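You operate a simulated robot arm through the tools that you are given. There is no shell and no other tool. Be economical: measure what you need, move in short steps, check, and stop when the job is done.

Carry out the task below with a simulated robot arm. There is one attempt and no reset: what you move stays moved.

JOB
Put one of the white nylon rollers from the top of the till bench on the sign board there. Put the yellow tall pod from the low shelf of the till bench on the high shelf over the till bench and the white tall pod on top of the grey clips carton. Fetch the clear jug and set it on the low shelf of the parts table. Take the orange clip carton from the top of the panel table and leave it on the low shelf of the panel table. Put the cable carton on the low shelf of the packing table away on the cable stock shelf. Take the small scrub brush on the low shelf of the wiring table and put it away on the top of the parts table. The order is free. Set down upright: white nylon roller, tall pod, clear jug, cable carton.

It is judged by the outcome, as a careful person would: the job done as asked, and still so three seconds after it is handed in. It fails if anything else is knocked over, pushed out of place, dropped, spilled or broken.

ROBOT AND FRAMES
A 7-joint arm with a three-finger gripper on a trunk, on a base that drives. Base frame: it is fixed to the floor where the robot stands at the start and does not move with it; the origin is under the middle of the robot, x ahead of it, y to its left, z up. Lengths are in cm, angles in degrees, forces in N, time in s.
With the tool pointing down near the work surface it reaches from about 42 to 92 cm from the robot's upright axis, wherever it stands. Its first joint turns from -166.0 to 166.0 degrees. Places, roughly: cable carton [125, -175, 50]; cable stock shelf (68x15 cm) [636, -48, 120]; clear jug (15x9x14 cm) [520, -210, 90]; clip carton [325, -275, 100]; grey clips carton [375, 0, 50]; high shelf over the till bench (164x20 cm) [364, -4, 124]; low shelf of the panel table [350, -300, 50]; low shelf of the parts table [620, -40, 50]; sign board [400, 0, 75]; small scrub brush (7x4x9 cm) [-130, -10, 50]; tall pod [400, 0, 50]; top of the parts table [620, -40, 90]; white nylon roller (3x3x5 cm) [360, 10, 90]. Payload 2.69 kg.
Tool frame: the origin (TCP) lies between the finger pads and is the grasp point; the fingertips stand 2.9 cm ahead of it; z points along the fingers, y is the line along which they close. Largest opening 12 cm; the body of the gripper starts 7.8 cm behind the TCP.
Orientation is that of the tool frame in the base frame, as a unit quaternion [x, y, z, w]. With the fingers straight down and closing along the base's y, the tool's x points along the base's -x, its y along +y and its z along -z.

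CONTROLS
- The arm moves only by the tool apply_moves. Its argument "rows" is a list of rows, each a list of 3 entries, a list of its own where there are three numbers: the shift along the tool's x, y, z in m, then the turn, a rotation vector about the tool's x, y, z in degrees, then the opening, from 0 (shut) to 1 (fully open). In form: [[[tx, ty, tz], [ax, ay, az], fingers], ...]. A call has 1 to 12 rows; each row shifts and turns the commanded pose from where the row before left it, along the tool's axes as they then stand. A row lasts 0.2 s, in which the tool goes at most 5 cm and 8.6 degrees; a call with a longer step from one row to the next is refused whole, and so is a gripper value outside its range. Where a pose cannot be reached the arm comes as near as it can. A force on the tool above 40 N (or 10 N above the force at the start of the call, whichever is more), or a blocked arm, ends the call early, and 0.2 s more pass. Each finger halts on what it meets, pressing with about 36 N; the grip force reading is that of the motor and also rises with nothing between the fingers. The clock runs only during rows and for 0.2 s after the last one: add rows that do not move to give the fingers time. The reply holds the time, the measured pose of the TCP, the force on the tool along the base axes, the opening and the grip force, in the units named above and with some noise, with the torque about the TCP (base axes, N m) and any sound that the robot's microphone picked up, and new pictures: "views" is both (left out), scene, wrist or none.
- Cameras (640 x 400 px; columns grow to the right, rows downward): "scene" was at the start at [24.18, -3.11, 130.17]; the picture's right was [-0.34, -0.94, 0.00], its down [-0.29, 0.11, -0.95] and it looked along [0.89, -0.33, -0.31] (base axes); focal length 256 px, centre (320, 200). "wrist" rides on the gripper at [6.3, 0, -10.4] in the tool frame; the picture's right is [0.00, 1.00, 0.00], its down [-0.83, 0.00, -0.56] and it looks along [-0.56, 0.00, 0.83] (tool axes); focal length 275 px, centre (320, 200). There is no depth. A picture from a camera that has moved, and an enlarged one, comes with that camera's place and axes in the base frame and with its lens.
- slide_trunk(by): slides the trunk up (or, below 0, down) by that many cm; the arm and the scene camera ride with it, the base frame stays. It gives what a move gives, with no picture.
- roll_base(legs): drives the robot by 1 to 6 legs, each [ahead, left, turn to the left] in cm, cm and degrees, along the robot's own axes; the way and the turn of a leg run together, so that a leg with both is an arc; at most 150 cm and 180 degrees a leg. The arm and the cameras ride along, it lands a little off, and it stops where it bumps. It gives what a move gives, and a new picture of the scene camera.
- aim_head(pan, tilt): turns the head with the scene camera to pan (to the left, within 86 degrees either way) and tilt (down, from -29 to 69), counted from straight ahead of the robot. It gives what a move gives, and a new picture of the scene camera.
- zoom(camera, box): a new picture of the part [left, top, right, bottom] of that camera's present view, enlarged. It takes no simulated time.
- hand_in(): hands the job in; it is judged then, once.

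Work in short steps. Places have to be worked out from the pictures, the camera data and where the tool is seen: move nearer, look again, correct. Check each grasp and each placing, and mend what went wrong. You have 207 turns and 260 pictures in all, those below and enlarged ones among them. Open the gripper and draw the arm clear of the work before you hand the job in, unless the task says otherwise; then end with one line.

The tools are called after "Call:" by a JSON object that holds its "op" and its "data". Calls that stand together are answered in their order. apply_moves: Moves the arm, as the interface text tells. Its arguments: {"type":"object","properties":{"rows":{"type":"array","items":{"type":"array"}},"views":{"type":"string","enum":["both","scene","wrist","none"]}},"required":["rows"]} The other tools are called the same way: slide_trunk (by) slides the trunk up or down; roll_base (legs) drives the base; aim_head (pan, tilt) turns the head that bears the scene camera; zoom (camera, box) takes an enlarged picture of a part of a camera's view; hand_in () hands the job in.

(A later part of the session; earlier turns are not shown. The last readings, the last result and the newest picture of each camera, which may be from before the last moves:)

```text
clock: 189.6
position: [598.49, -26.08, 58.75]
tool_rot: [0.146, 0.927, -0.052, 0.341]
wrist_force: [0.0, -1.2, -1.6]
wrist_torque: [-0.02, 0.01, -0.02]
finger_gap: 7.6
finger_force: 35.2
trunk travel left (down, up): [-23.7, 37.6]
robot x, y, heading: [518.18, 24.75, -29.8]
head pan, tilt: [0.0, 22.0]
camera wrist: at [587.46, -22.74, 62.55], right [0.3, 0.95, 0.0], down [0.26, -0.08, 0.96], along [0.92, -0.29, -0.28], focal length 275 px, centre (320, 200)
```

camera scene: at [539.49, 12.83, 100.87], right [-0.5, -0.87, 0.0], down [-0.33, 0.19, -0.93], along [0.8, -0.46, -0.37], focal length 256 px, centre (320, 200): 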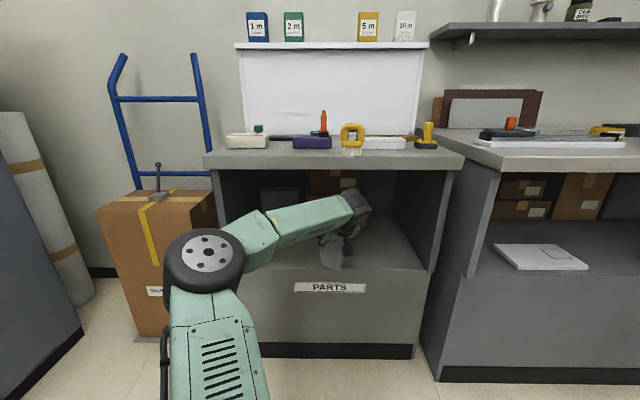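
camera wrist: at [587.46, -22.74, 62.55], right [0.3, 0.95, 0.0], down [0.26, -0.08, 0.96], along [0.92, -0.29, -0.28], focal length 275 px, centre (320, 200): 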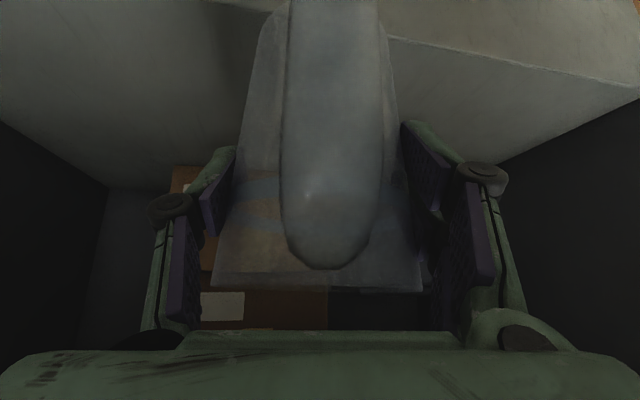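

Edge confirmed at u≈534.5. Advance another 11.5 cm, then lower to contact.

Call:
{"op": "roll_base", "data": {"legs": [[11.5, 0, 0]]}}

Call:
{"op": "apply_moves", "data": {"rows": [[[0.0065, 0, 0.0076], [0, 0, 0], 0.5], [[0.0033, 0, 0.0038], [0, 0, 0], 0.5], [[0, 0, 0], [0, 0, 0], 0.5]], "views": "wrist"}}

```text
clock: 190.8
position: [608.73, -32.01, 58.67]
tool_rot: [0.146, 0.927, -0.052, 0.341]
wrist_force: [0.9, -0.3, -0.7]
wrist_torque: [-0.01, 0.01, 0.02]
finger_gap: 7.59
finger_force: 35.9
trunk travel left (down, up): [-23.7, 37.6]
robot x, y, heading: [528.34, 19.0, -29.6]
head pan, tilt: [0.0, 22.0]
camera scene: at [549.64, 7.05, 100.87], right [-0.5, -0.87, 0.0], down [-0.33, 0.19, -0.93], along [0.81, -0.46, -0.37], focal length 256 px, centre (320, 200)
```

scene: 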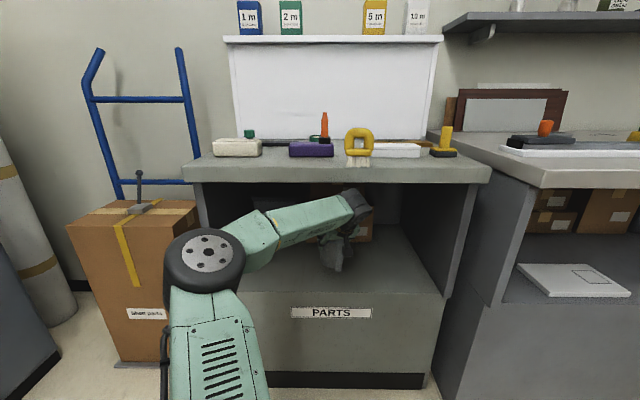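

```text
clock: 191.6
position: [608.67, -31.97, 57.24]
tool_rot: [0.146, 0.927, -0.051, 0.341]
wrist_force: [0.7, 0.1, -1.7]
wrist_torque: [0.0, 0.03, -0.02]
finger_gap: 7.61
finger_force: 36.0
trunk travel left (down, up): [-23.7, 37.6]
robot x, y, heading: [528.45, 18.78, -29.4]
head pan, tilt: [0.0, 22.0]
camera wrist: at [597.64, -28.49, 61.04], right [0.3, 0.95, 0.0], down [0.26, -0.08, 0.96], along [0.92, -0.29, -0.28], focal length 275 px, centre (320, 200)
```

wrist: 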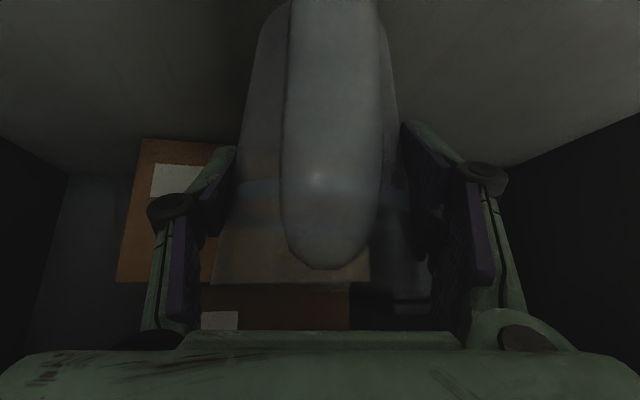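

Lower in small steps until the force shows contact.

Call:
{"op": "apply_moves", "data": {"rows": [[[0.0033, 0, 0.0038], [0, 0, 0], 0.5], [[0.0026, 0, 0.003], [0, 0, 0], 0.5], [[0.0026, 0, 0.003], [0, 0, 0], 0.5], [[0, 0, 0], [0, 0, 0], 0.5]], "views": "none"}}

```text
clock: 192.6
position: [608.7, -31.97, 55.94]
tool_rot: [0.146, 0.927, -0.051, 0.34]
wrist_force: [0.0, -0.2, -1.7]
wrist_torque: [-0.01, 0.0, -0.01]
finger_gap: 7.57
finger_force: 36.3
trunk travel left (down, up): [-23.7, 37.6]
robot x, y, heading: [528.15, 19.62, -29.6]
head pan, tilt: [0.0, 22.0]
```

Call:
{"op": "apply_moves", "data": {"rows": [[[0.0026, 0, 0.003], [0, 0, 0], 0.5], [[0.002, 0, 0.0023], [0, 0, 0], 0.5], [[0.002, 0, 0.0023], [0, 0, 0], 0.5], [[0, 0, 0], [0, 0, 0], 0.5]], "views": "none"}}

```text
clock: 193.6
position: [608.59, -31.85, 54.99]
tool_rot: [0.146, 0.927, -0.051, 0.34]
wrist_force: [-0.5, -0.1, -0.7]
wrist_torque: [0.03, 0.03, -0.01]
finger_gap: 7.58
finger_force: 36.4
trunk travel left (down, up): [-23.7, 37.6]
robot x, y, heading: [527.84, 19.31, -29.7]
head pan, tilt: [0.0, 22.0]
```

Call:
{"op": "apply_moves", "data": {"rows": [[[0.002, 0, 0.0023], [0, 0, 0], 0.5], [[0, 0, 0], [0, 0, 0], 0.5], [[0.002, 0, 0.0023], [0, 0, 0], 0.5], [[0, 0, 0], [0, 0, 0], 0.5], [[0.002, 0, 0.0023], [0, 0, 0], 0.5], [[0, 0, 0], [0, 0, 0], 0.5]], "views": "none"}}

Call:
{"op": "zoom", "data": {"camera": "scene", "box": [280, 190, 408, 270]}}

```text
clock: 195.0
position: [608.63, -31.92, 54.23]
tool_rot: [0.145, 0.927, -0.052, 0.342]
wrist_force: [-2.1, 1.8, 11.6]
wrist_torque: [-0.3, 0.14, -0.07]
finger_gap: 7.59
finger_force: 36.5
trunk travel left (down, up): [-23.7, 37.6]
robot x, y, heading: [528.29, 19.21, -29.8]
head pan, tilt: [0.0, 22.0]
```

```text
5.00 times, centred on (344, 230) of scene
camera zoom: at [549.57, 7.1, 100.92], right [-0.5, -0.87, 0.0], down [-0.32, 0.19, -0.93], along [0.81, -0.46, -0.37], focal length 1279 px, centre (200, 50)
```

zoom: 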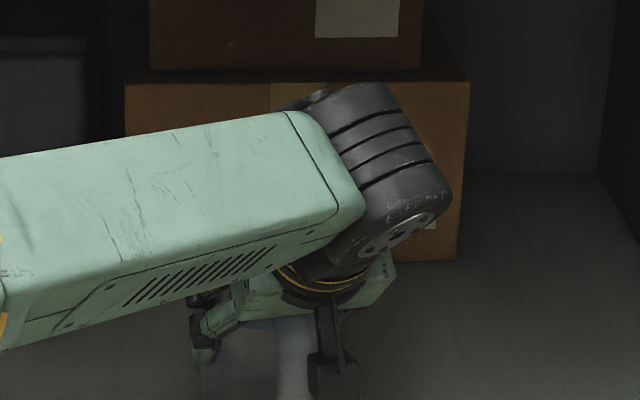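

Contact. Open fully, then drive straight back.

Call:
{"op": "apply_moves", "data": {"rows": [[[0, 0, 0], [0, 0, 0], 0.75], [[0, 0, 0], [0, 0, 0], 1], [[0, 0, 0], [0, 0, 0], 1], [[0, 0, 0], [0, 0, 0], 1], [[-0.0033, 0, -0.0038], [0, 0, 0], 1], [[0, 0, 0], [0, 0, 0], 1]], "views": "wrist"}}

```text
clock: 196.4
position: [608.67, -31.83, 54.56]
tool_rot: [0.146, 0.927, -0.051, 0.341]
wrist_force: [0.7, 0.2, 1.2]
wrist_torque: [0.03, -0.01, -0.01]
finger_gap: 12.0
finger_force: 0.1
trunk travel left (down, up): [-23.7, 37.6]
robot x, y, heading: [527.99, 19.24, -29.7]
head pan, tilt: [0.0, 22.0]
camera wrist: at [597.67, -28.38, 58.36], right [0.3, 0.95, 0.0], down [0.26, -0.08, 0.96], along [0.92, -0.29, -0.27], focal length 275 px, centre (320, 200)
```

wrist: 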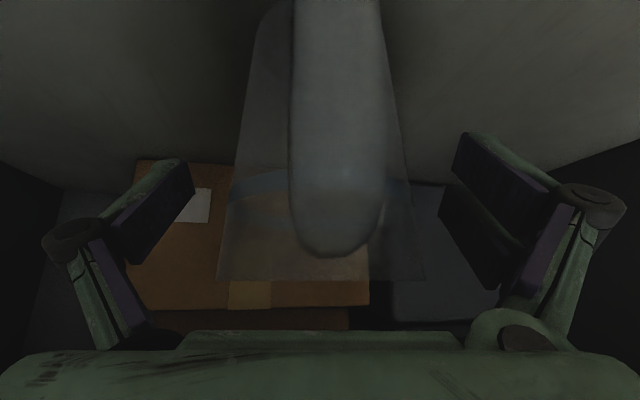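

Jug stands. Retract along the tool heading, then drive back and look.

Call:
{"op": "apply_moves", "data": {"rows": [[[0.0342, 0, -0.0293], [0, 0, 0], 1], [[0.0342, 0, -0.0293], [0, 0, 0], 1], [[0.0342, 0, -0.0293], [0, 0, 0], 1], [[0, 0, 0], [0, 0, 0], 1]], "views": "none"}}

Call:
{"op": "roll_base", "data": {"legs": [[-25, 0, 0]]}}

Call:
{"op": "zoom", "data": {"camera": "scene", "box": [220, 120, 460, 270]}}

```text
clock: 197.4
position: [595.74, -27.62, 54.47]
tool_rot: [0.145, 0.927, -0.051, 0.341]
wrist_force: [0.0, -0.3, 0.4]
wrist_torque: [0.0, -0.01, 0.03]
finger_gap: 12.0
finger_force: 0.1
trunk travel left (down, up): [-23.7, 37.6]
robot x, y, heading: [528.02, 19.33, -29.7]
head pan, tilt: [0.0, 22.0]
```

```text
clock: 199.2
position: [574.23, -15.28, 54.41]
tool_rot: [0.144, 0.928, -0.051, 0.341]
wrist_force: [-0.5, 0.0, -0.4]
wrist_torque: [-0.02, 0.02, 0.0]
finger_gap: 12.01
finger_force: 0.0
trunk travel left (down, up): [-23.7, 37.6]
robot x, y, heading: [506.63, 31.65, -29.7]
head pan, tilt: [0.0, 22.0]
camera scene: at [528.03, 19.43, 100.87], right [-0.49, -0.87, 0.0], down [-0.33, 0.19, -0.93], along [0.81, -0.46, -0.37], focal length 256 px, centre (320, 200)
```

scene: 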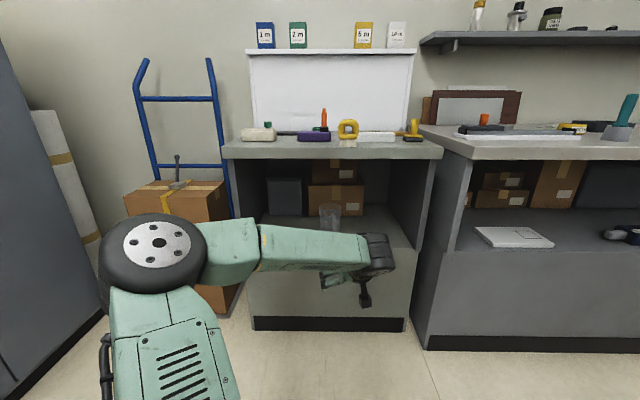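

```text
2.67 times, centred on (340, 195) of scene
camera zoom: at [528.03, 19.43, 100.87], right [-0.49, -0.87, 0.0], down [-0.33, 0.19, -0.93], along [0.81, -0.46, -0.37], focal length 682 px, centre (267, 213)
```

zoom: 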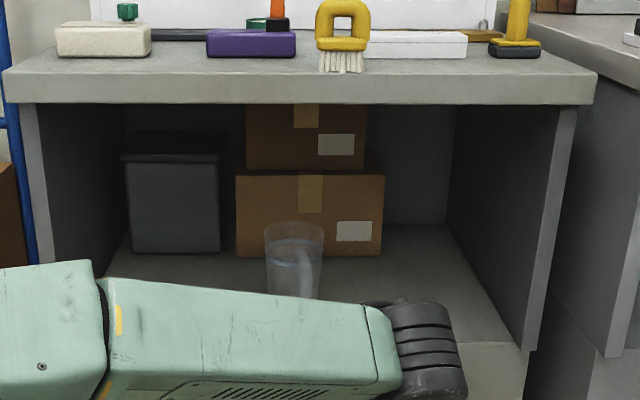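

Jug done. Next the clip carton at the panel table: raise the trunk, drive back down the second aisle toward it.

Call:
{"op": "slide_trunk", "data": {"by": 36}}

Call:
{"op": "roll_base", "data": {"legs": [[0, 0, -90.3], [0, 32, 0], [118, 0, 0], [112, 0, 0]]}}

Call:
{"op": "aim_head", "data": {"pan": 0, "tilt": 22}}

```text
clock: 202.7
position: [574.18, -15.17, 90.53]
tool_rot: [0.144, 0.927, -0.051, 0.341]
wrist_force: [-0.2, -0.1, -0.4]
wrist_torque: [-0.02, -0.02, 0.0]
finger_gap: 12.01
finger_force: 0.1
trunk travel left (down, up): [-59.7, 1.6]
robot x, y, heading: [506.43, 31.78, -29.8]
head pan, tilt: [0.0, 22.0]
```

```text
clock: 220.7
position: [365.37, -247.71, 90.44]
tool_rot: [0.767, 0.542, -0.28, 0.2]
wrist_force: [-0.4, -0.7, 1.2]
wrist_torque: [0.04, 0.02, 0.01]
finger_gap: 12.0
finger_force: 0.0
trunk travel left (down, up): [-59.7, 1.6]
robot x, y, heading: [414.2, -181.48, -121.1]
head pan, tilt: [0.0, 22.0]
camera scene: at [401.13, -202.63, 136.86], right [-0.85, 0.52, 0.0], down [0.19, 0.32, -0.93], along [-0.48, -0.79, -0.37], focal length 256 px, centre (320, 200)
```

scene: 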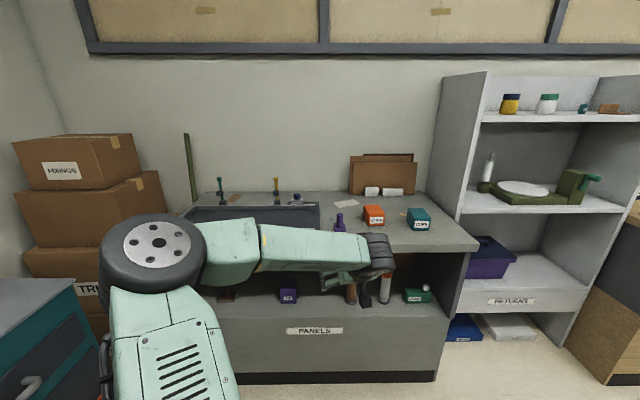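

```text
clock: 221.3
position: [365.29, -247.65, 90.37]
tool_rot: [0.766, 0.543, -0.279, 0.202]
wrist_force: [-0.1, -0.4, -0.5]
wrist_torque: [0.01, 0.01, 0.02]
finger_gap: 11.99
finger_force: 0.1
trunk travel left (down, up): [-59.7, 1.6]
robot x, y, heading: [414.25, -181.53, -121.5]
head pan, tilt: [0.0, 22.0]
camera scene: at [401.14, -202.61, 136.87], right [-0.85, 0.52, 0.0], down [0.19, 0.32, -0.93], along [-0.48, -0.79, -0.37], focal length 256 px, centre (320, 200)
```

scene: 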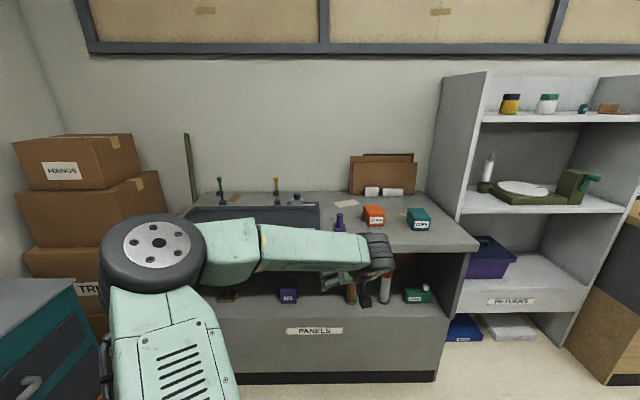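

Orange carton at (373,216). Zoom in on top and low shelf.

Call:
{"op": "zoom", "data": {"camera": "scene", "box": [200, 180, 488, 360]}}

Call:
{"op": "zoom", "data": {"camera": "scene", "box": [324, 190, 452, 270]}}

```text
2.22 times, centred on (344, 270) of scene
camera zoom: at [401.14, -202.61, 136.87], right [-0.85, 0.52, 0.0], down [0.19, 0.32, -0.93], along [-0.48, -0.79, -0.37], focal length 569 px, centre (267, 44)
```

zoom: 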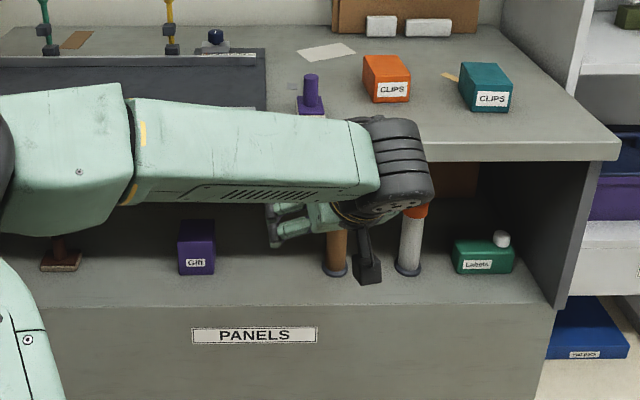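

```text
5.00 times, centred on (388, 230) of scene
camera zoom: at [401.14, -202.61, 136.87], right [-0.85, 0.52, 0.0], down [0.19, 0.32, -0.93], along [-0.48, -0.79, -0.37], focal length 1279 px, centre (-20, 50)
```

zoom: 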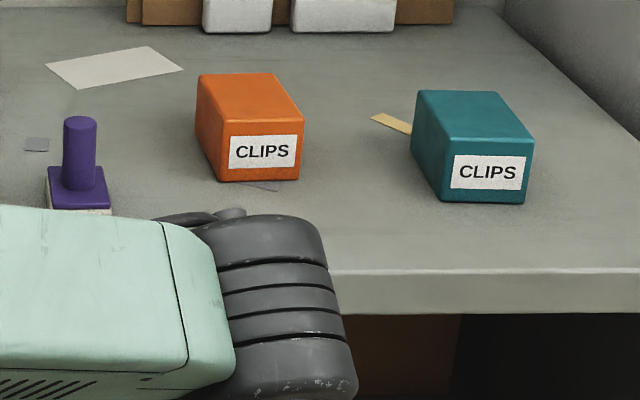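

Orange clips carton ≈6.5 wide×10 deep×5 high at ≈(329,-276). Free spot on the low shelf between purple box and brown cylinder. Raise the arm, yaw to −121°, and drive up.

Call:
{"op": "apply_moves", "data": {"rows": [[[-0.0326, 0, -0.038], [0, 0, 0], 1], [[-0.0326, 0, -0.038], [0, 0, 0], 1], [[-0.0326, 0, -0.038], [0, 0, 0], 1], [[0, 0, 0], [3.8, 0, 4.4], 1], [[0, 0, 0], [3.8, 0, 4.4], 1], [[0, 0, 0], [0, 0, 0], 1]], "views": "none"}}

Call:
{"op": "roll_base", "data": {"legs": [[28, -16, 1]]}}

Call:
{"op": "apply_moves", "data": {"rows": [[[0, 0, 0], [0, 0, 0], 1]], "views": "wrist"}}

```text
clock: 222.7
position: [365.31, -247.57, 105.43]
tool_rot: [0.817, 0.462, -0.299, 0.171]
wrist_force: [-0.3, 0.4, -0.3]
wrist_torque: [0.01, 0.02, -0.02]
finger_gap: 12.0
finger_force: 0.1
trunk travel left (down, up): [-59.7, 1.6]
robot x, y, heading: [414.23, -181.42, -121.1]
head pan, tilt: [0.0, 22.0]
```

```text
clock: 224.8
position: [338.74, -264.61, 105.41]
tool_rot: [0.813, 0.471, -0.296, 0.174]
wrist_force: [0.9, 0.1, -0.7]
wrist_torque: [0.02, -0.02, 0.0]
finger_gap: 12.01
finger_force: 0.1
trunk travel left (down, up): [-59.7, 1.6]
robot x, y, heading: [386.45, -197.29, -120.4]
head pan, tilt: [0.0, 22.0]
camera scene: at [373.65, -218.8, 136.86], right [-0.86, 0.5, 0.0], down [0.19, 0.32, -0.93], along [-0.47, -0.8, -0.38], focal length 256 px, centre (320, 200)
```

scene: 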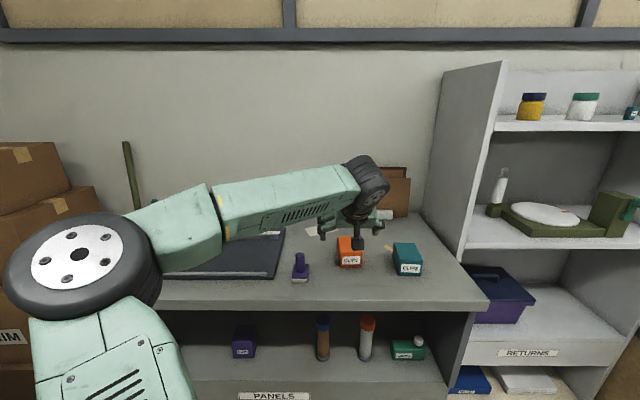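

```text
clock: 225.2
position: [338.81, -264.52, 105.52]
tool_rot: [0.812, 0.471, -0.297, 0.174]
wrist_force: [0.0, 0.3, -0.7]
wrist_torque: [-0.02, -0.02, 0.01]
finger_gap: 12.04
finger_force: 0.0
trunk travel left (down, up): [-59.7, 1.6]
robot x, y, heading: [386.21, -197.11, -120.4]
head pan, tilt: [0.0, 22.0]
camera wrist: at [344.48, -254.55, 109.24], right [0.87, -0.49, 0.0], down [-0.14, -0.24, 0.96], along [-0.48, -0.84, -0.28], focal length 275 px, centre (320, 200)
```

wrist: 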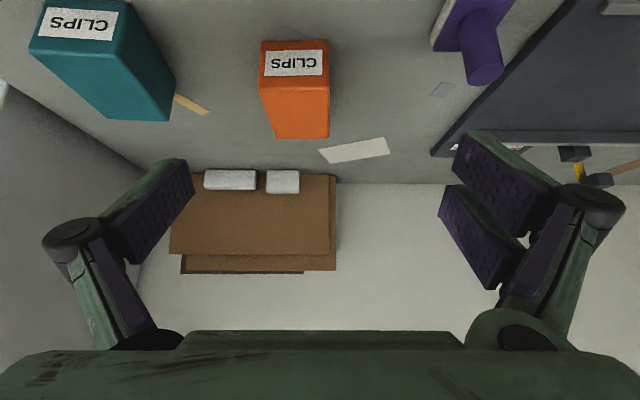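

Carton centre ≈(329,-276.7), top z≈91.5. Move over it and descend most of the way.

Call:
{"op": "apply_moves", "data": {"rows": [[[-0.0295, -0.006, 0.0252], [0, 0, 0], 1], [[-0.0295, -0.006, 0.0252], [0, 0, 0], 1], [[-0.0295, -0.006, 0.0252], [0, 0, 0], 1], [[-0.0295, -0.006, 0.0252], [0, 0, 0], 1], [[0.0325, 0, 0.038], [0, 0, 0], 1], [[0.0325, 0, 0.038], [0, 0, 0], 1], [[0, 0, 0], [0, 0, 0], 1]], "views": "wrist"}}

```text
clock: 226.8
position: [329.21, -276.8, 95.22]
tool_rot: [0.812, 0.47, -0.298, 0.174]
wrist_force: [-0.4, 0.0, -0.5]
wrist_torque: [0.0, -0.01, -0.01]
finger_gap: 11.99
finger_force: 0.2
trunk travel left (down, up): [-59.7, 1.6]
robot x, y, heading: [386.35, -197.63, -120.1]
head pan, tilt: [0.0, 22.0]
camera wrist: at [334.93, -266.93, 99.1], right [0.87, -0.49, 0.0], down [-0.14, -0.24, 0.96], along [-0.48, -0.84, -0.28], focal length 275 px, centre (320, 200)
```

wrist: 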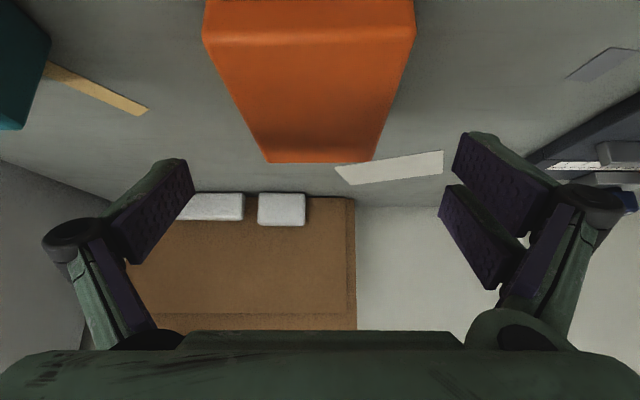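

Aligned. Down 5 and close.

Call:
{"op": "apply_moves", "data": {"rows": [[[0.0163, 0, 0.019], [0, 0, 0], 1], [[0.0156, 0, 0.0182], [0, 0, 0], 1], [[0, 0, 0], [0, 0, 0], 0.7], [[0, 0, 0], [0, 0, 0], 0.45], [[0, 0, 0], [0, 0, 0], 0.4], [[0, 0, 0], [0, 0, 0], 0.4], [[0, 0, 0], [0, 0, 0], 0.4]], "views": "wrist"}}

```text
clock: 228.4
position: [329.16, -276.89, 90.52]
tool_rot: [0.813, 0.471, -0.296, 0.173]
wrist_force: [0.1, 0.8, 0.5]
wrist_torque: [0.09, 0.09, 0.04]
finger_gap: 7.02
finger_force: 27.8
trunk travel left (down, up): [-59.7, 1.6]
robot x, y, heading: [386.52, -197.47, -120.2]
head pan, tilt: [0.0, 22.0]
camera wrist: at [334.83, -266.85, 94.3], right [0.87, -0.49, 0.0], down [-0.14, -0.24, 0.96], along [-0.48, -0.84, -0.28], focal length 275 px, centre (320, 200)
```

wrist: 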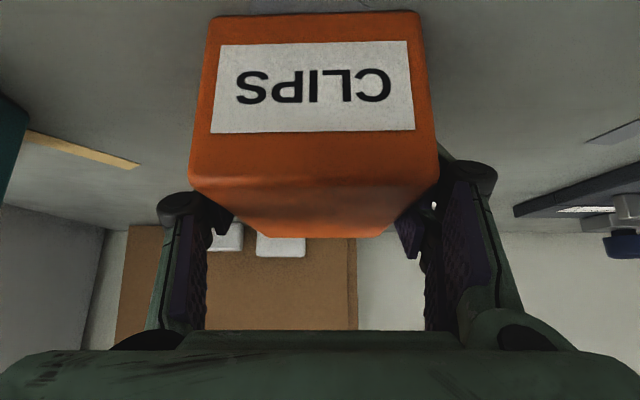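

Gripped. Lift 7 cm and back off; view scene.

Call:
{"op": "apply_moves", "data": {"rows": [[[0, 0, 0], [0, 0, 0], 0.4], [[-0.013, 0, -0.0152], [0, 0, 0], 0.4], [[-0.0326, 0, -0.038], [0, 0, 0], 0.4], [[0, 0, 0], [0, 0, 0], 0.4]], "views": "none"}}

Call:
{"op": "roll_base", "data": {"legs": [[-42, 0, 0]]}}

Call:
{"op": "zoom", "data": {"camera": "scene", "box": [200, 200, 440, 350]}}

```text
clock: 229.4
position: [328.98, -276.68, 97.56]
tool_rot: [0.813, 0.471, -0.297, 0.173]
wrist_force: [0.0, -0.2, -0.8]
wrist_torque: [-0.01, 0.02, -0.03]
finger_gap: 6.97
finger_force: 36.1
trunk travel left (down, up): [-59.7, 1.6]
robot x, y, heading: [386.16, -197.51, -120.2]
head pan, tilt: [0.0, 22.0]
```

```text
clock: 232.0
position: [349.95, -240.09, 97.57]
tool_rot: [0.814, 0.468, -0.297, 0.172]
wrist_force: [-0.4, -0.3, -2.3]
wrist_torque: [-0.02, 0.0, 0.01]
finger_gap: 6.99
finger_force: 35.9
trunk travel left (down, up): [-59.7, 1.6]
robot x, y, heading: [408.01, -161.09, -120.4]
head pan, tilt: [0.0, 22.0]
camera scene: at [394.87, -182.34, 136.88], right [-0.86, 0.51, 0.0], down [0.19, 0.32, -0.93], along [-0.47, -0.8, -0.37], focal length 256 px, centre (320, 200)
```

scene: 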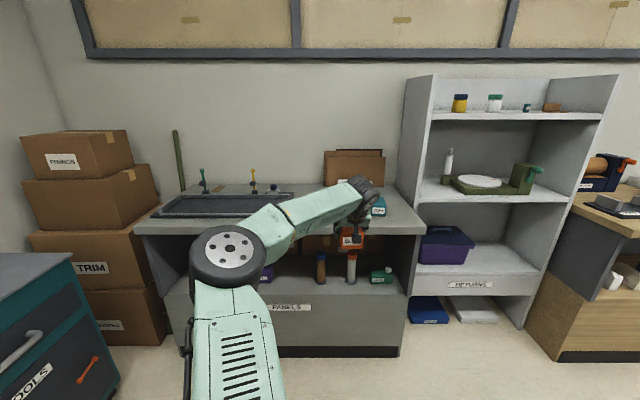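

```text
2.67 times, centred on (320, 275) of scene
camera zoom: at [394.87, -182.34, 136.88], right [-0.86, 0.51, 0.0], down [0.19, 0.32, -0.93], along [-0.47, -0.8, -0.37], focal length 682 px, centre (320, 0)
```

zoom: 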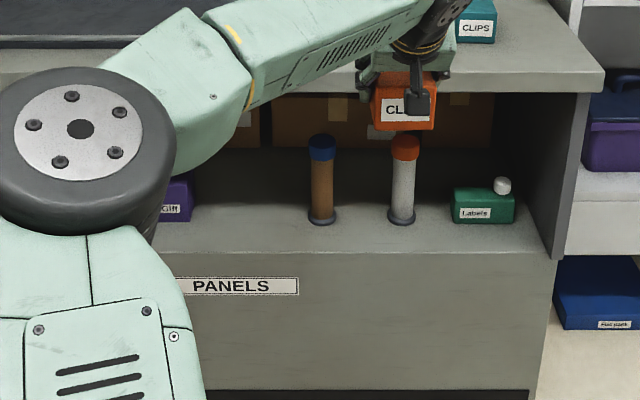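

Gap on the low shelf centred u≈447, shelf edge v≈-62, target v≈-71. Shift base left 24, lower trunk and arm to insertion height in front.

Call:
{"op": "roll_base", "data": {"legs": [[0, 24, 0.4]]}}

Call:
{"op": "slide_trunk", "data": {"by": -36}}

Call:
{"op": "apply_moves", "data": {"rows": [[[0.0228, 0, 0.0266], [0, 0, 0], 0.4], [[0.0228, 0, 0.0266], [0, 0, 0], 0.4], [[0.0212, 0, 0.0246], [0, 0, 0], 0.4], [[0, 0, 0], [0, 0, 0], 0.4]], "views": "both"}}

```text
clock: 234.5
position: [371.04, -252.41, 97.56]
tool_rot: [0.812, 0.472, -0.297, 0.175]
wrist_force: [-0.1, 0.7, -0.7]
wrist_torque: [0.05, -0.02, 0.01]
finger_gap: 6.99
finger_force: 35.7
trunk travel left (down, up): [-59.7, 1.6]
robot x, y, heading: [428.35, -173.18, -120.2]
head pan, tilt: [0.0, 22.0]
camera scene: at [415.4, -194.37, 136.87], right [-0.87, 0.5, 0.0], down [0.19, 0.32, -0.93], along [-0.46, -0.8, -0.37], focal length 256 px, centre (320, 200)
```

scene: 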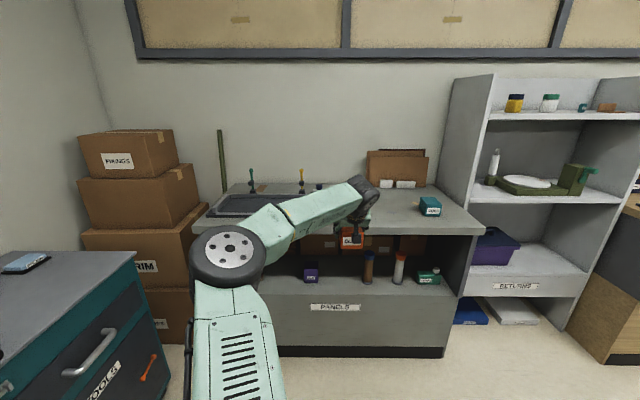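

```text
clock: 238.0
position: [371.11, -252.34, 61.53]
tool_rot: [0.811, 0.473, -0.296, 0.174]
wrist_force: [0.1, -0.7, -0.5]
wrist_torque: [0.0, 0.03, 0.0]
finger_gap: 6.94
finger_force: 35.7
trunk travel left (down, up): [-23.7, 37.6]
robot x, y, heading: [427.96, -172.98, -119.9]
head pan, tilt: [0.0, 22.0]
```

```text
clock: 239.0
position: [371.05, -252.49, 51.41]
tool_rot: [0.812, 0.472, -0.297, 0.174]
wrist_force: [-0.1, 0.8, -0.7]
wrist_torque: [0.02, -0.01, 0.01]
finger_gap: 6.97
finger_force: 36.0
trunk travel left (down, up): [-23.7, 37.6]
robot x, y, heading: [427.94, -172.98, -119.7]
head pan, tilt: [0.0, 22.0]
camera scene: at [415.38, -194.36, 100.86], right [-0.87, 0.5, 0.0], down [0.19, 0.32, -0.93], along [-0.46, -0.8, -0.37], focal length 256 px, centre (320, 200)
camera wrist: at [376.71, -242.49, 55.25], right [0.87, -0.49, 0.0], down [-0.13, -0.24, 0.96], along [-0.47, -0.84, -0.28], focal length 275 px, centre (320, 200)
```

scene: 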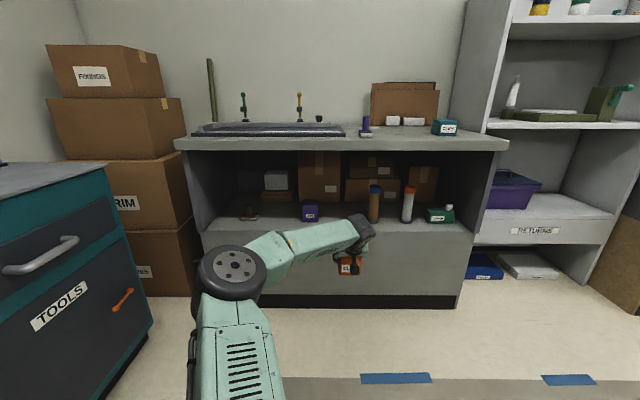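
wrist: 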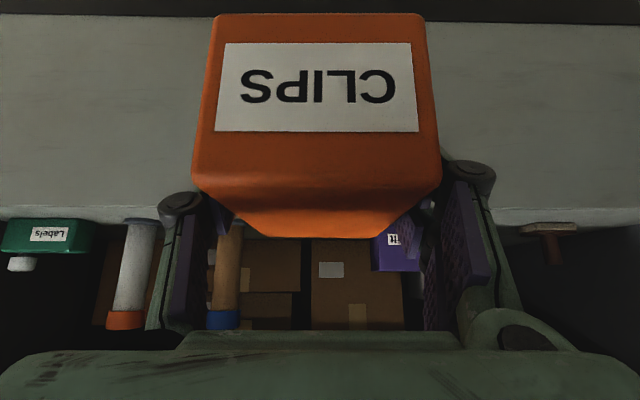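

Aligned between tube and purple box; carton bottom ≈48 above shelf ≈45. Drive ahead 37.

Call:
{"op": "roll_base", "data": {"legs": [[37, 0, 0]]}}

Call:
{"op": "apply_moves", "data": {"rows": [[[0.0065, 0, 0.0076], [0, 0, 0], 0.4], [[0.0065, 0, 0.0076], [0, 0, 0], 0.4], [[0, 0, 0], [0, 0, 0], 0.4]], "views": "wrist"}}

```text
clock: 241.3
position: [351.97, -284.46, 51.36]
tool_rot: [0.813, 0.47, -0.297, 0.174]
wrist_force: [0.0, -0.1, -1.1]
wrist_torque: [-0.02, 0.0, 0.02]
finger_gap: 6.94
finger_force: 36.1
trunk travel left (down, up): [-23.7, 37.6]
robot x, y, heading: [409.25, -205.13, -120.4]
head pan, tilt: [0.0, 22.0]
camera scene: at [396.59, -226.59, 100.87], right [-0.86, 0.5, 0.0], down [0.19, 0.32, -0.93], along [-0.47, -0.8, -0.37], focal length 256 px, centre (320, 200)
```

scene: 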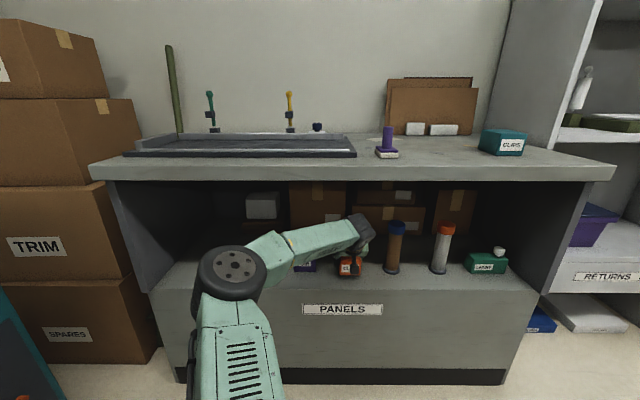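

```text
clock: 242.2
position: [352.02, -284.51, 49.61]
tool_rot: [0.812, 0.471, -0.297, 0.174]
wrist_force: [0.1, 0.1, -0.1]
wrist_torque: [0.1, 0.01, 0.0]
finger_gap: 6.95
finger_force: 36.2
trunk travel left (down, up): [-23.7, 37.6]
robot x, y, heading: [409.32, -205.15, -120.3]
head pan, tilt: [0.0, 22.0]
camera wrist: at [357.76, -274.53, 53.35], right [0.87, -0.49, 0.0], down [-0.14, -0.24, 0.96], along [-0.48, -0.84, -0.27], focal length 275 px, centre (320, 200)
```

wrist: 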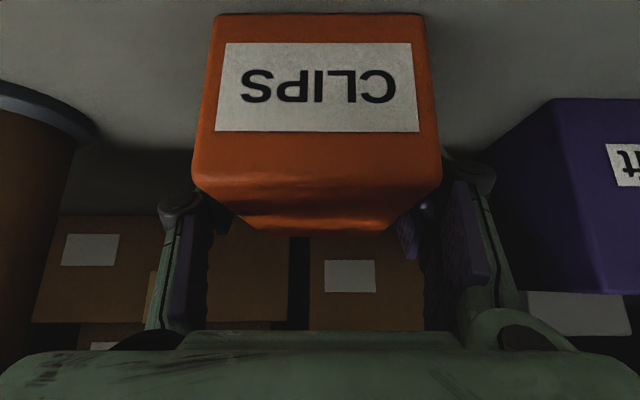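

Between the neighbours. Lower to contact.

Call:
{"op": "apply_moves", "data": {"rows": [[[0.002, 0, 0.0023], [0, 0, 0], 0.4], [[0, 0, 0], [0, 0, 0], 0.4], [[0.002, 0, 0.0023], [0, 0, 0], 0.4], [[0, 0, 0], [0, 0, 0], 0.4], [[0.002, 0, 0.0023], [0, 0, 0], 0.4], [[0, 0, 0], [0, 0, 0], 0.4]], "views": "none"}}

```text
clock: 243.6
position: [351.99, -284.58, 49.29]
tool_rot: [0.811, 0.47, -0.3, 0.176]
wrist_force: [-0.1, -1.2, 33.7]
wrist_torque: [-0.52, 0.56, 0.24]
finger_gap: 6.96
finger_force: 35.8
trunk travel left (down, up): [-23.7, 37.6]
robot x, y, heading: [409.07, -205.38, -120.0]
head pan, tilt: [0.0, 22.0]
```

Firm contact. Ease up 0.3, open, and check.

Call:
{"op": "apply_moves", "data": {"rows": [[[-0.003, 0, -0.0035], [0, 0, 0], 0.4], [[0, 0, 0], [0, 0, 0], 0.72], [[0, 0, 0], [0, 0, 0], 0.72], [[0, 0, 0], [0, 0, 0], 0.72], [[0.0171, 0, -0.0147], [0, 0, 0], 0.72], [[0.0342, 0, -0.0293], [0, 0, 0], 0.72], [[0.0342, 0, -0.0293], [0, 0, 0], 0.72], [[0, 0, 0], [0, 0, 0], 0.72]], "views": "wrist"}}

```text
clock: 245.3
position: [357.58, -274.87, 49.03]
tool_rot: [0.813, 0.471, -0.297, 0.173]
wrist_force: [0.1, 0.1, 0.5]
wrist_torque: [-0.01, 0.0, -0.02]
finger_gap: 8.65
finger_force: 0.1
trunk travel left (down, up): [-23.7, 37.6]
robot x, y, heading: [409.29, -205.06, -120.4]
head pan, tilt: [0.0, 22.0]
camera wrist: at [363.26, -264.92, 52.94], right [0.87, -0.49, 0.0], down [-0.14, -0.24, 0.96], along [-0.48, -0.84, -0.28], focal length 275 px, centre (320, 200)
```

wrist: 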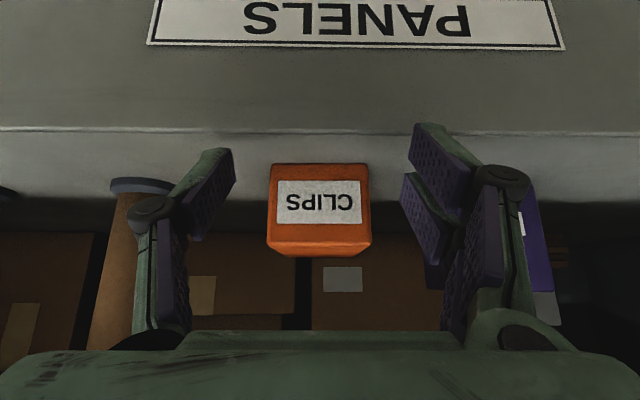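

Carton placed cleanly. Now to the till bench: back off, raise trunk, retract arm, slide along the aisle.

Call:
{"op": "roll_base", "data": {"legs": [[-12, 0, 0]]}}

Call:
{"op": "slide_trunk", "data": {"by": 37}}

Call:
{"op": "apply_moves", "data": {"rows": [[[0.0342, 0, -0.0293], [0, 0, 0], 0.72], [[0.0342, 0, -0.0293], [0, 0, 0], 0.72], [[0.0342, 0, -0.0293], [0, 0, 0], 0.72], [[0.0342, 0, -0.0293], [0, 0, 0], 0.72], [[0, 0, 0], [0, 0, 0], 1]], "views": "none"}}

Call:
{"op": "roll_base", "data": {"legs": [[0, -118, 0]]}}

```text
clock: 246.6
position: [363.58, -264.5, 49.18]
tool_rot: [0.812, 0.471, -0.297, 0.173]
wrist_force: [0.1, -0.1, -0.5]
wrist_torque: [0.0, 0.03, 0.02]
finger_gap: 8.63
finger_force: 0.0
trunk travel left (down, up): [-23.7, 37.6]
robot x, y, heading: [415.4, -194.71, -120.3]
head pan, tilt: [0.0, 22.0]
camera scene: at [402.63, -216.21, 100.87], right [-0.86, 0.5, 0.0], down [0.19, 0.32, -0.93], along [-0.47, -0.8, -0.37], focal length 256 px, centre (320, 200)
```

scene: 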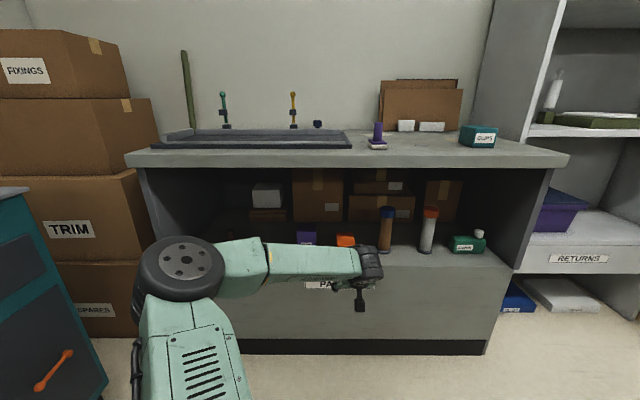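

```text
clock: 250.2
position: [363.55, -264.6, 86.03]
tool_rot: [0.813, 0.471, -0.296, 0.173]
wrist_force: [-1.5, -1.2, 0.3]
wrist_torque: [0.01, 0.01, 0.0]
finger_gap: 8.62
finger_force: 0.0
trunk travel left (down, up): [-60.7, 0.6]
robot x, y, heading: [415.04, -194.94, -120.4]
head pan, tilt: [0.0, 22.0]
```

```text
clock: 251.4
position: [372.61, -248.83, 86.27]
tool_rot: [0.813, 0.47, -0.297, 0.174]
wrist_force: [-0.3, 0.1, 0.1]
wrist_torque: [0.04, 0.04, 0.01]
finger_gap: 11.37
finger_force: 0.0
trunk travel left (down, up): [-60.7, 0.6]
robot x, y, heading: [415.37, -194.26, -120.2]
head pan, tilt: [0.0, 22.0]
```

```text
clock: 260.8
position: [270.33, -187.09, 86.34]
tool_rot: [0.819, 0.459, -0.298, 0.169]
wrist_force: [-0.3, -1.1, -0.1]
wrist_torque: [0.0, -0.02, 0.01]
finger_gap: 12.0
finger_force: 0.1
trunk travel left (down, up): [-60.7, 0.6]
robot x, y, heading: [314.28, -134.46, -121.7]
head pan, tilt: [0.0, 22.0]
camera scene: at [301.3, -155.25, 137.87], right [-0.85, 0.53, 0.0], down [0.2, 0.32, -0.93], along [-0.49, -0.79, -0.37], focal length 256 px, centre (320, 200)
```

scene: 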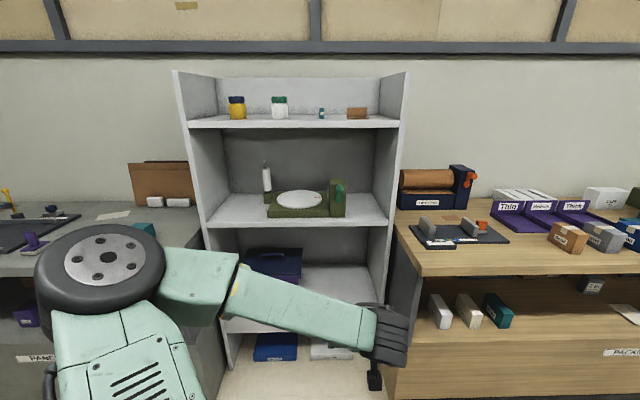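

I'm facing the right row already, so I'll take the cable carton first: continue sideways to the packing table.

Call:
{"op": "roll_base", "data": {"legs": [[0, -125, 1.5]]}}

Call:
{"op": "zoom", "data": {"camera": "scene", "box": [220, 200, 540, 400]}}

```text
clock: 270.6
position: [165.57, -124.44, 86.21]
tool_rot: [0.812, 0.471, -0.296, 0.174]
wrist_force: [0.4, -0.6, 0.6]
wrist_torque: [0.0, 0.01, -0.03]
finger_gap: 11.99
finger_force: 0.1
trunk travel left (down, up): [-60.7, 0.6]
robot x, y, heading: [208.06, -70.63, -120.0]
head pan, tilt: [0.0, 22.0]
camera scene: at [195.46, -91.68, 137.87], right [-0.86, 0.5, 0.0], down [0.19, 0.32, -0.93], along [-0.47, -0.8, -0.37], focal length 256 px, centre (320, 200)
```

scene: 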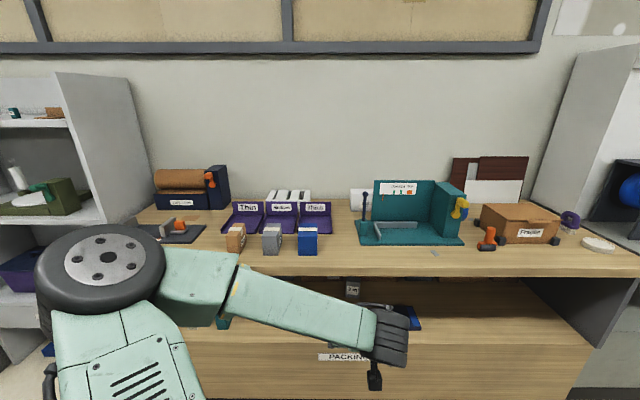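

```text
2.00 times, centred on (380, 300) of scene
camera zoom: at [195.46, -91.68, 137.87], right [-0.86, 0.5, 0.0], down [0.19, 0.32, -0.93], along [-0.47, -0.8, -0.37], focal length 512 px, centre (200, 0)
```

zoom: 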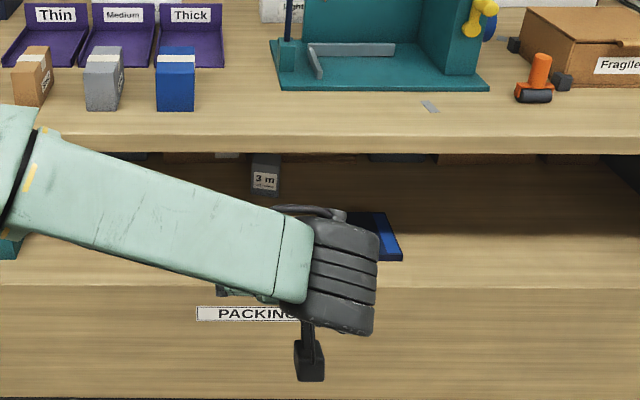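

The "3 m" carton (dark grey) stands deep on the low shelf at ≈(130,-172). I'll back a little, extend the arm, flatten pitch to 30° and lower in front of the table.

Call:
{"op": "roll_base", "data": {"legs": [[-8, -7, 0]]}}

Call:
{"op": "apply_moves", "data": {"rows": [[[-0.0364, 0, 0.0312], [0, 0, 0], 1], [[-0.0364, 0, 0.0312], [0, 0, 0], 1], [[-0.0364, 0, 0.0312], [0, 0, 0], 1], [[-0.0364, 0, 0.0312], [0, 0, 0], 1], [[-0.0364, 0, 0.0312], [0, 0, 0], 1], [[0, 0, 0], [0, -6.5, 0], 1], [[0, 0, 0], [0, -6.5, 0], 1], [[0, 0, 0], [0, -6.5, 0], 1], [[0, 0, 0], [0, 0, 0], 1]], "views": "none"}}

Call:
{"op": "slide_trunk", "data": {"by": -29}}

Call:
{"op": "apply_moves", "data": {"rows": [[[0, 0, 0], [0, 0, 0], 1]], "views": "both"}}

```text
clock: 271.8
position: [163.51, -114.04, 86.27]
tool_rot: [0.812, 0.471, -0.298, 0.174]
wrist_force: [-0.4, 0.5, -0.3]
wrist_torque: [0.03, 0.01, 0.0]
finger_gap: 12.01
finger_force: 0.1
trunk travel left (down, up): [-60.7, 0.6]
robot x, y, heading: [206.3, -59.88, -120.4]
head pan, tilt: [0.0, 22.0]
camera scene: at [193.51, -81.16, 137.89], right [-0.86, 0.5, 0.0], down [0.19, 0.32, -0.93], along [-0.47, -0.8, -0.37], focal length 256 px, centre (320, 200)
```

scene: 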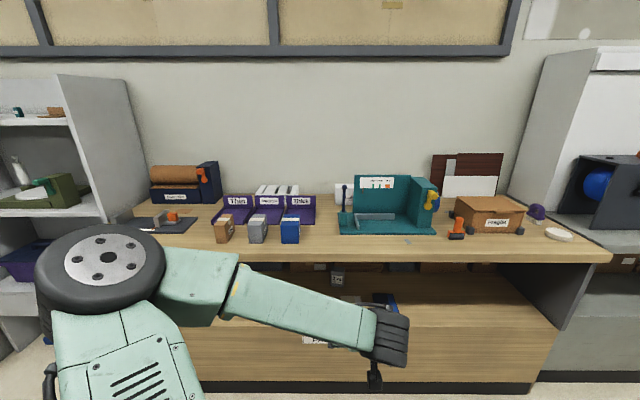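

```text
clock: 273.8
position: [151.56, -134.74, 86.23]
tool_rot: [0.75, 0.434, -0.431, 0.251]
wrist_force: [-0.3, 0.2, 0.7]
wrist_torque: [-0.01, -0.02, 0.04]
finger_gap: 11.99
finger_force: 0.0
trunk travel left (down, up): [-60.7, 0.6]
robot x, y, heading: [206.21, -59.71, -120.2]
head pan, tilt: [0.0, 22.0]
```

```text
clock: 276.8
position: [151.53, -134.72, 57.13]
tool_rot: [0.752, 0.433, -0.431, 0.249]
wrist_force: [0.6, 1.0, 0.0]
wrist_torque: [-0.01, 0.01, -0.02]
finger_gap: 12.0
finger_force: 0.1
trunk travel left (down, up): [-31.7, 29.6]
robot x, y, heading: [206.19, -60.01, -120.2]
head pan, tilt: [0.0, 22.0]
```

```text
clock: 277.2
position: [151.44, -134.72, 57.1]
tool_rot: [0.751, 0.433, -0.431, 0.25]
wrist_force: [-0.3, 0.3, 0.3]
wrist_torque: [0.03, -0.04, -0.01]
finger_gap: 11.99
finger_force: 0.0
trunk travel left (down, up): [-31.7, 29.6]
robot x, y, heading: [206.43, -59.84, -120.1]
head pan, tilt: [0.0, 22.0]
camera scene: at [193.52, -81.23, 108.87], right [-0.86, 0.5, 0.0], down [0.19, 0.32, -0.93], along [-0.47, -0.8, -0.37], focal length 256 px, centre (320, 200)
camera wrist: at [157.54, -124.18, 56.89], right [0.87, -0.5, 0.0], down [0.03, 0.05, 1.0], along [-0.49, -0.87, 0.06], focal length 275 px, centre (320, 200)
```

scene: 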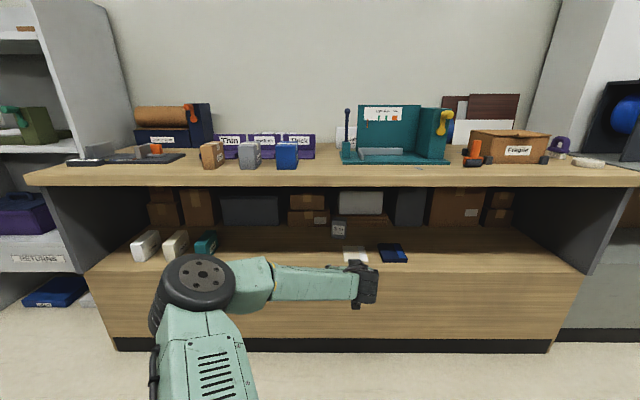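
wrist: 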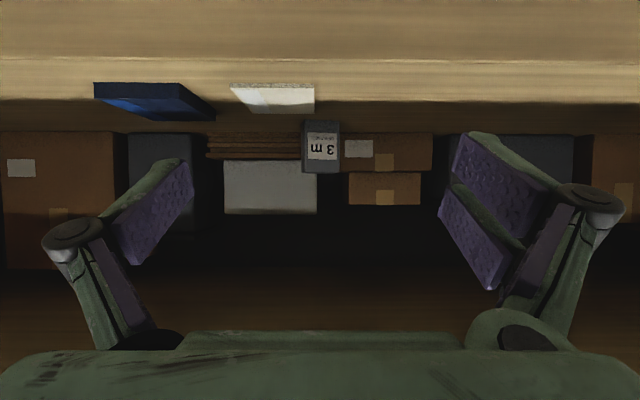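

Zoom in on the carton and on flat pads near the path.

Call:
{"op": "zoom", "data": {"camera": "wrist", "box": [200, 60, 440, 210]}}

Call:
{"op": "zoom", "data": {"camera": "scene", "box": [280, 180, 440, 280]}}

```text
2.67 times, centred on (320, 135) of wrist
camera zoom: at [157.54, -124.18, 56.89], right [0.87, -0.5, 0.0], down [0.03, 0.05, 1.0], along [-0.49, -0.87, 0.06], focal length 734 px, centre (320, 373)
```

zoom: 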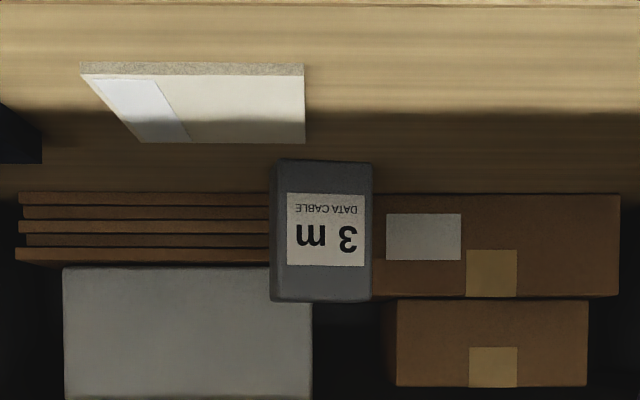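

```text
4.00 times, centred on (360, 230) of scene
camera zoom: at [193.52, -81.23, 108.87], right [-0.86, 0.5, 0.0], down [0.19, 0.32, -0.93], along [-0.47, -0.8, -0.37], focal length 1023 px, centre (160, 80)
```

zoom: 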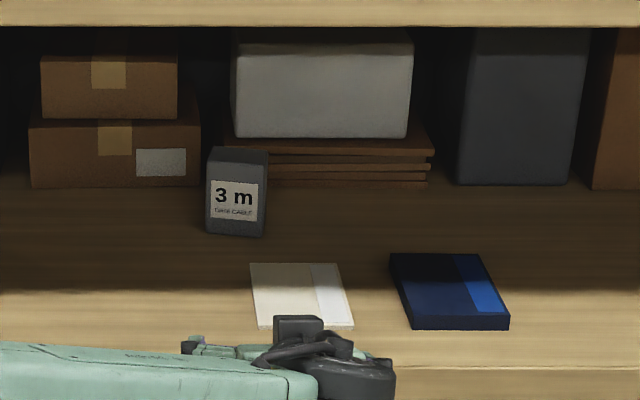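

Carton ≈7 wide × 10 high, yawed ~10°, front at v≈-80. Yaw the tool −10°, lower 4.5, then drive ahead 28.

Call:
{"op": "apply_moves", "data": {"rows": [[[0, 0, 0], [4.33, 0, 2.5], 1], [[0, 0, 0], [4.33, 0, 2.5], 1], [[0.0199, 0, 0.0115], [0, 0, 0], 1], [[0.0199, 0, 0.0115], [0, 0, 0], 1], [[0, 0, 0], [0, 0, 0], 1]], "views": "none"}}

Call:
{"op": "roll_base", "data": {"legs": [[28, 0, 0]]}}

Call:
{"op": "apply_moves", "data": {"rows": [[[0, 0, 0], [0, 0, 0], 1]], "views": "wrist"}}

```text
clock: 278.4
position: [151.64, -134.79, 52.59]
tool_rot: [0.786, 0.367, -0.451, 0.211]
wrist_force: [0.1, -0.1, -0.3]
wrist_torque: [0.02, 0.0, 0.03]
finger_gap: 12.0
finger_force: 0.1
trunk travel left (down, up): [-31.7, 29.6]
robot x, y, heading: [206.14, -59.86, -120.0]
head pan, tilt: [0.0, 22.0]
```

```text
clock: 280.3
position: [137.3, -158.65, 52.58]
tool_rot: [0.786, 0.366, -0.451, 0.211]
wrist_force: [0.1, 0.8, -0.4]
wrist_torque: [0.04, -0.04, -0.02]
finger_gap: 12.01
finger_force: 0.1
trunk travel left (down, up): [-31.7, 29.6]
robot x, y, heading: [192.13, -84.07, -120.4]
head pan, tilt: [0.0, 22.0]
camera scene: at [179.39, -105.23, 108.87], right [-0.86, 0.51, 0.0], down [0.19, 0.32, -0.93], along [-0.47, -0.8, -0.37], focal length 256 px, centre (320, 200)
```

scene: 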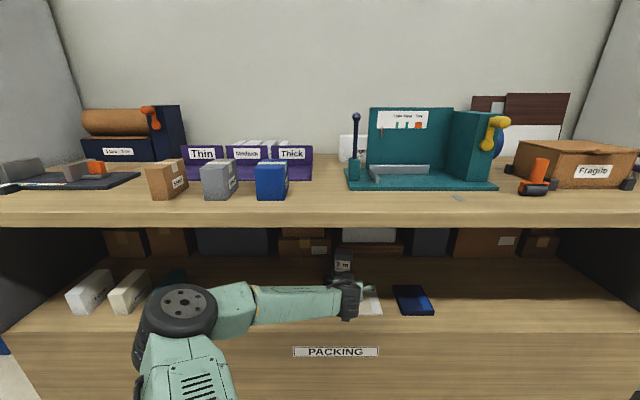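

```text
clock: 280.7
position: [137.29, -158.78, 52.6]
tool_rot: [0.786, 0.366, -0.451, 0.211]
wrist_force: [-0.6, 0.1, -0.3]
wrist_torque: [0.0, -0.02, -0.03]
finger_gap: 11.98
finger_force: 0.0
trunk travel left (down, up): [-31.7, 29.6]
robot x, y, heading: [192.1, -84.24, -120.3]
head pan, tilt: [0.0, 22.0]
camera wrist: at [145.12, -149.41, 52.33], right [0.77, -0.64, 0.0], down [0.04, 0.04, 1.0], along [-0.64, -0.77, 0.06], focal length 275 px, centre (320, 200)
```

wrist: 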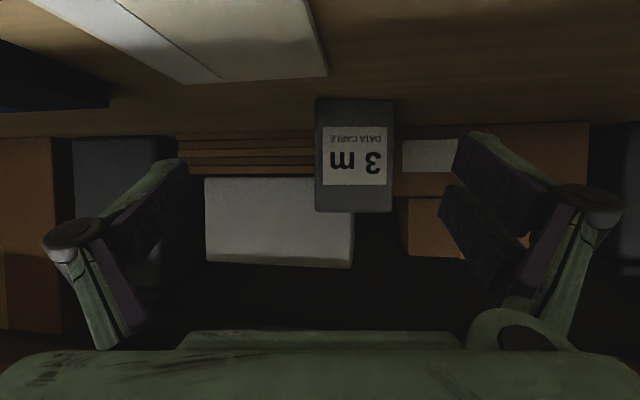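

Carton front ≈(132.4,-169.4). Advance 14 cm, shift 3 cm right-of-image, and grip.

Call:
{"op": "apply_moves", "data": {"rows": [[[0, 0.03, 0], [0, 0, 0], 1], [[-0.0206, 0, 0.0424], [0, 0, 0], 1], [[-0.0206, 0, 0.0424], [0, 0, 0], 1], [[-0.0206, 0, 0.0424], [0, 0, 0], 1], [[0, 0, 0], [0, 0, 0], 1]], "views": "wrist"}}

```text
clock: 281.9
position: [130.38, -171.67, 51.74]
tool_rot: [0.787, 0.366, -0.451, 0.21]
wrist_force: [0.1, -0.2, 0.6]
wrist_torque: [-0.01, 0.02, 0.01]
finger_gap: 12.01
finger_force: 0.1
trunk travel left (down, up): [-31.7, 29.6]
robot x, y, heading: [191.9, -84.02, -120.4]
head pan, tilt: [0.0, 22.0]
camera wrist: at [138.25, -162.32, 51.52], right [0.77, -0.64, 0.0], down [0.04, 0.04, 1.0], along [-0.64, -0.77, 0.06], focal length 275 px, centre (320, 200)
```

wrist: 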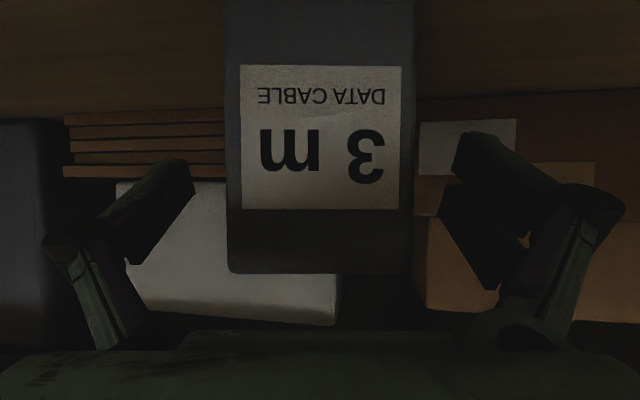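

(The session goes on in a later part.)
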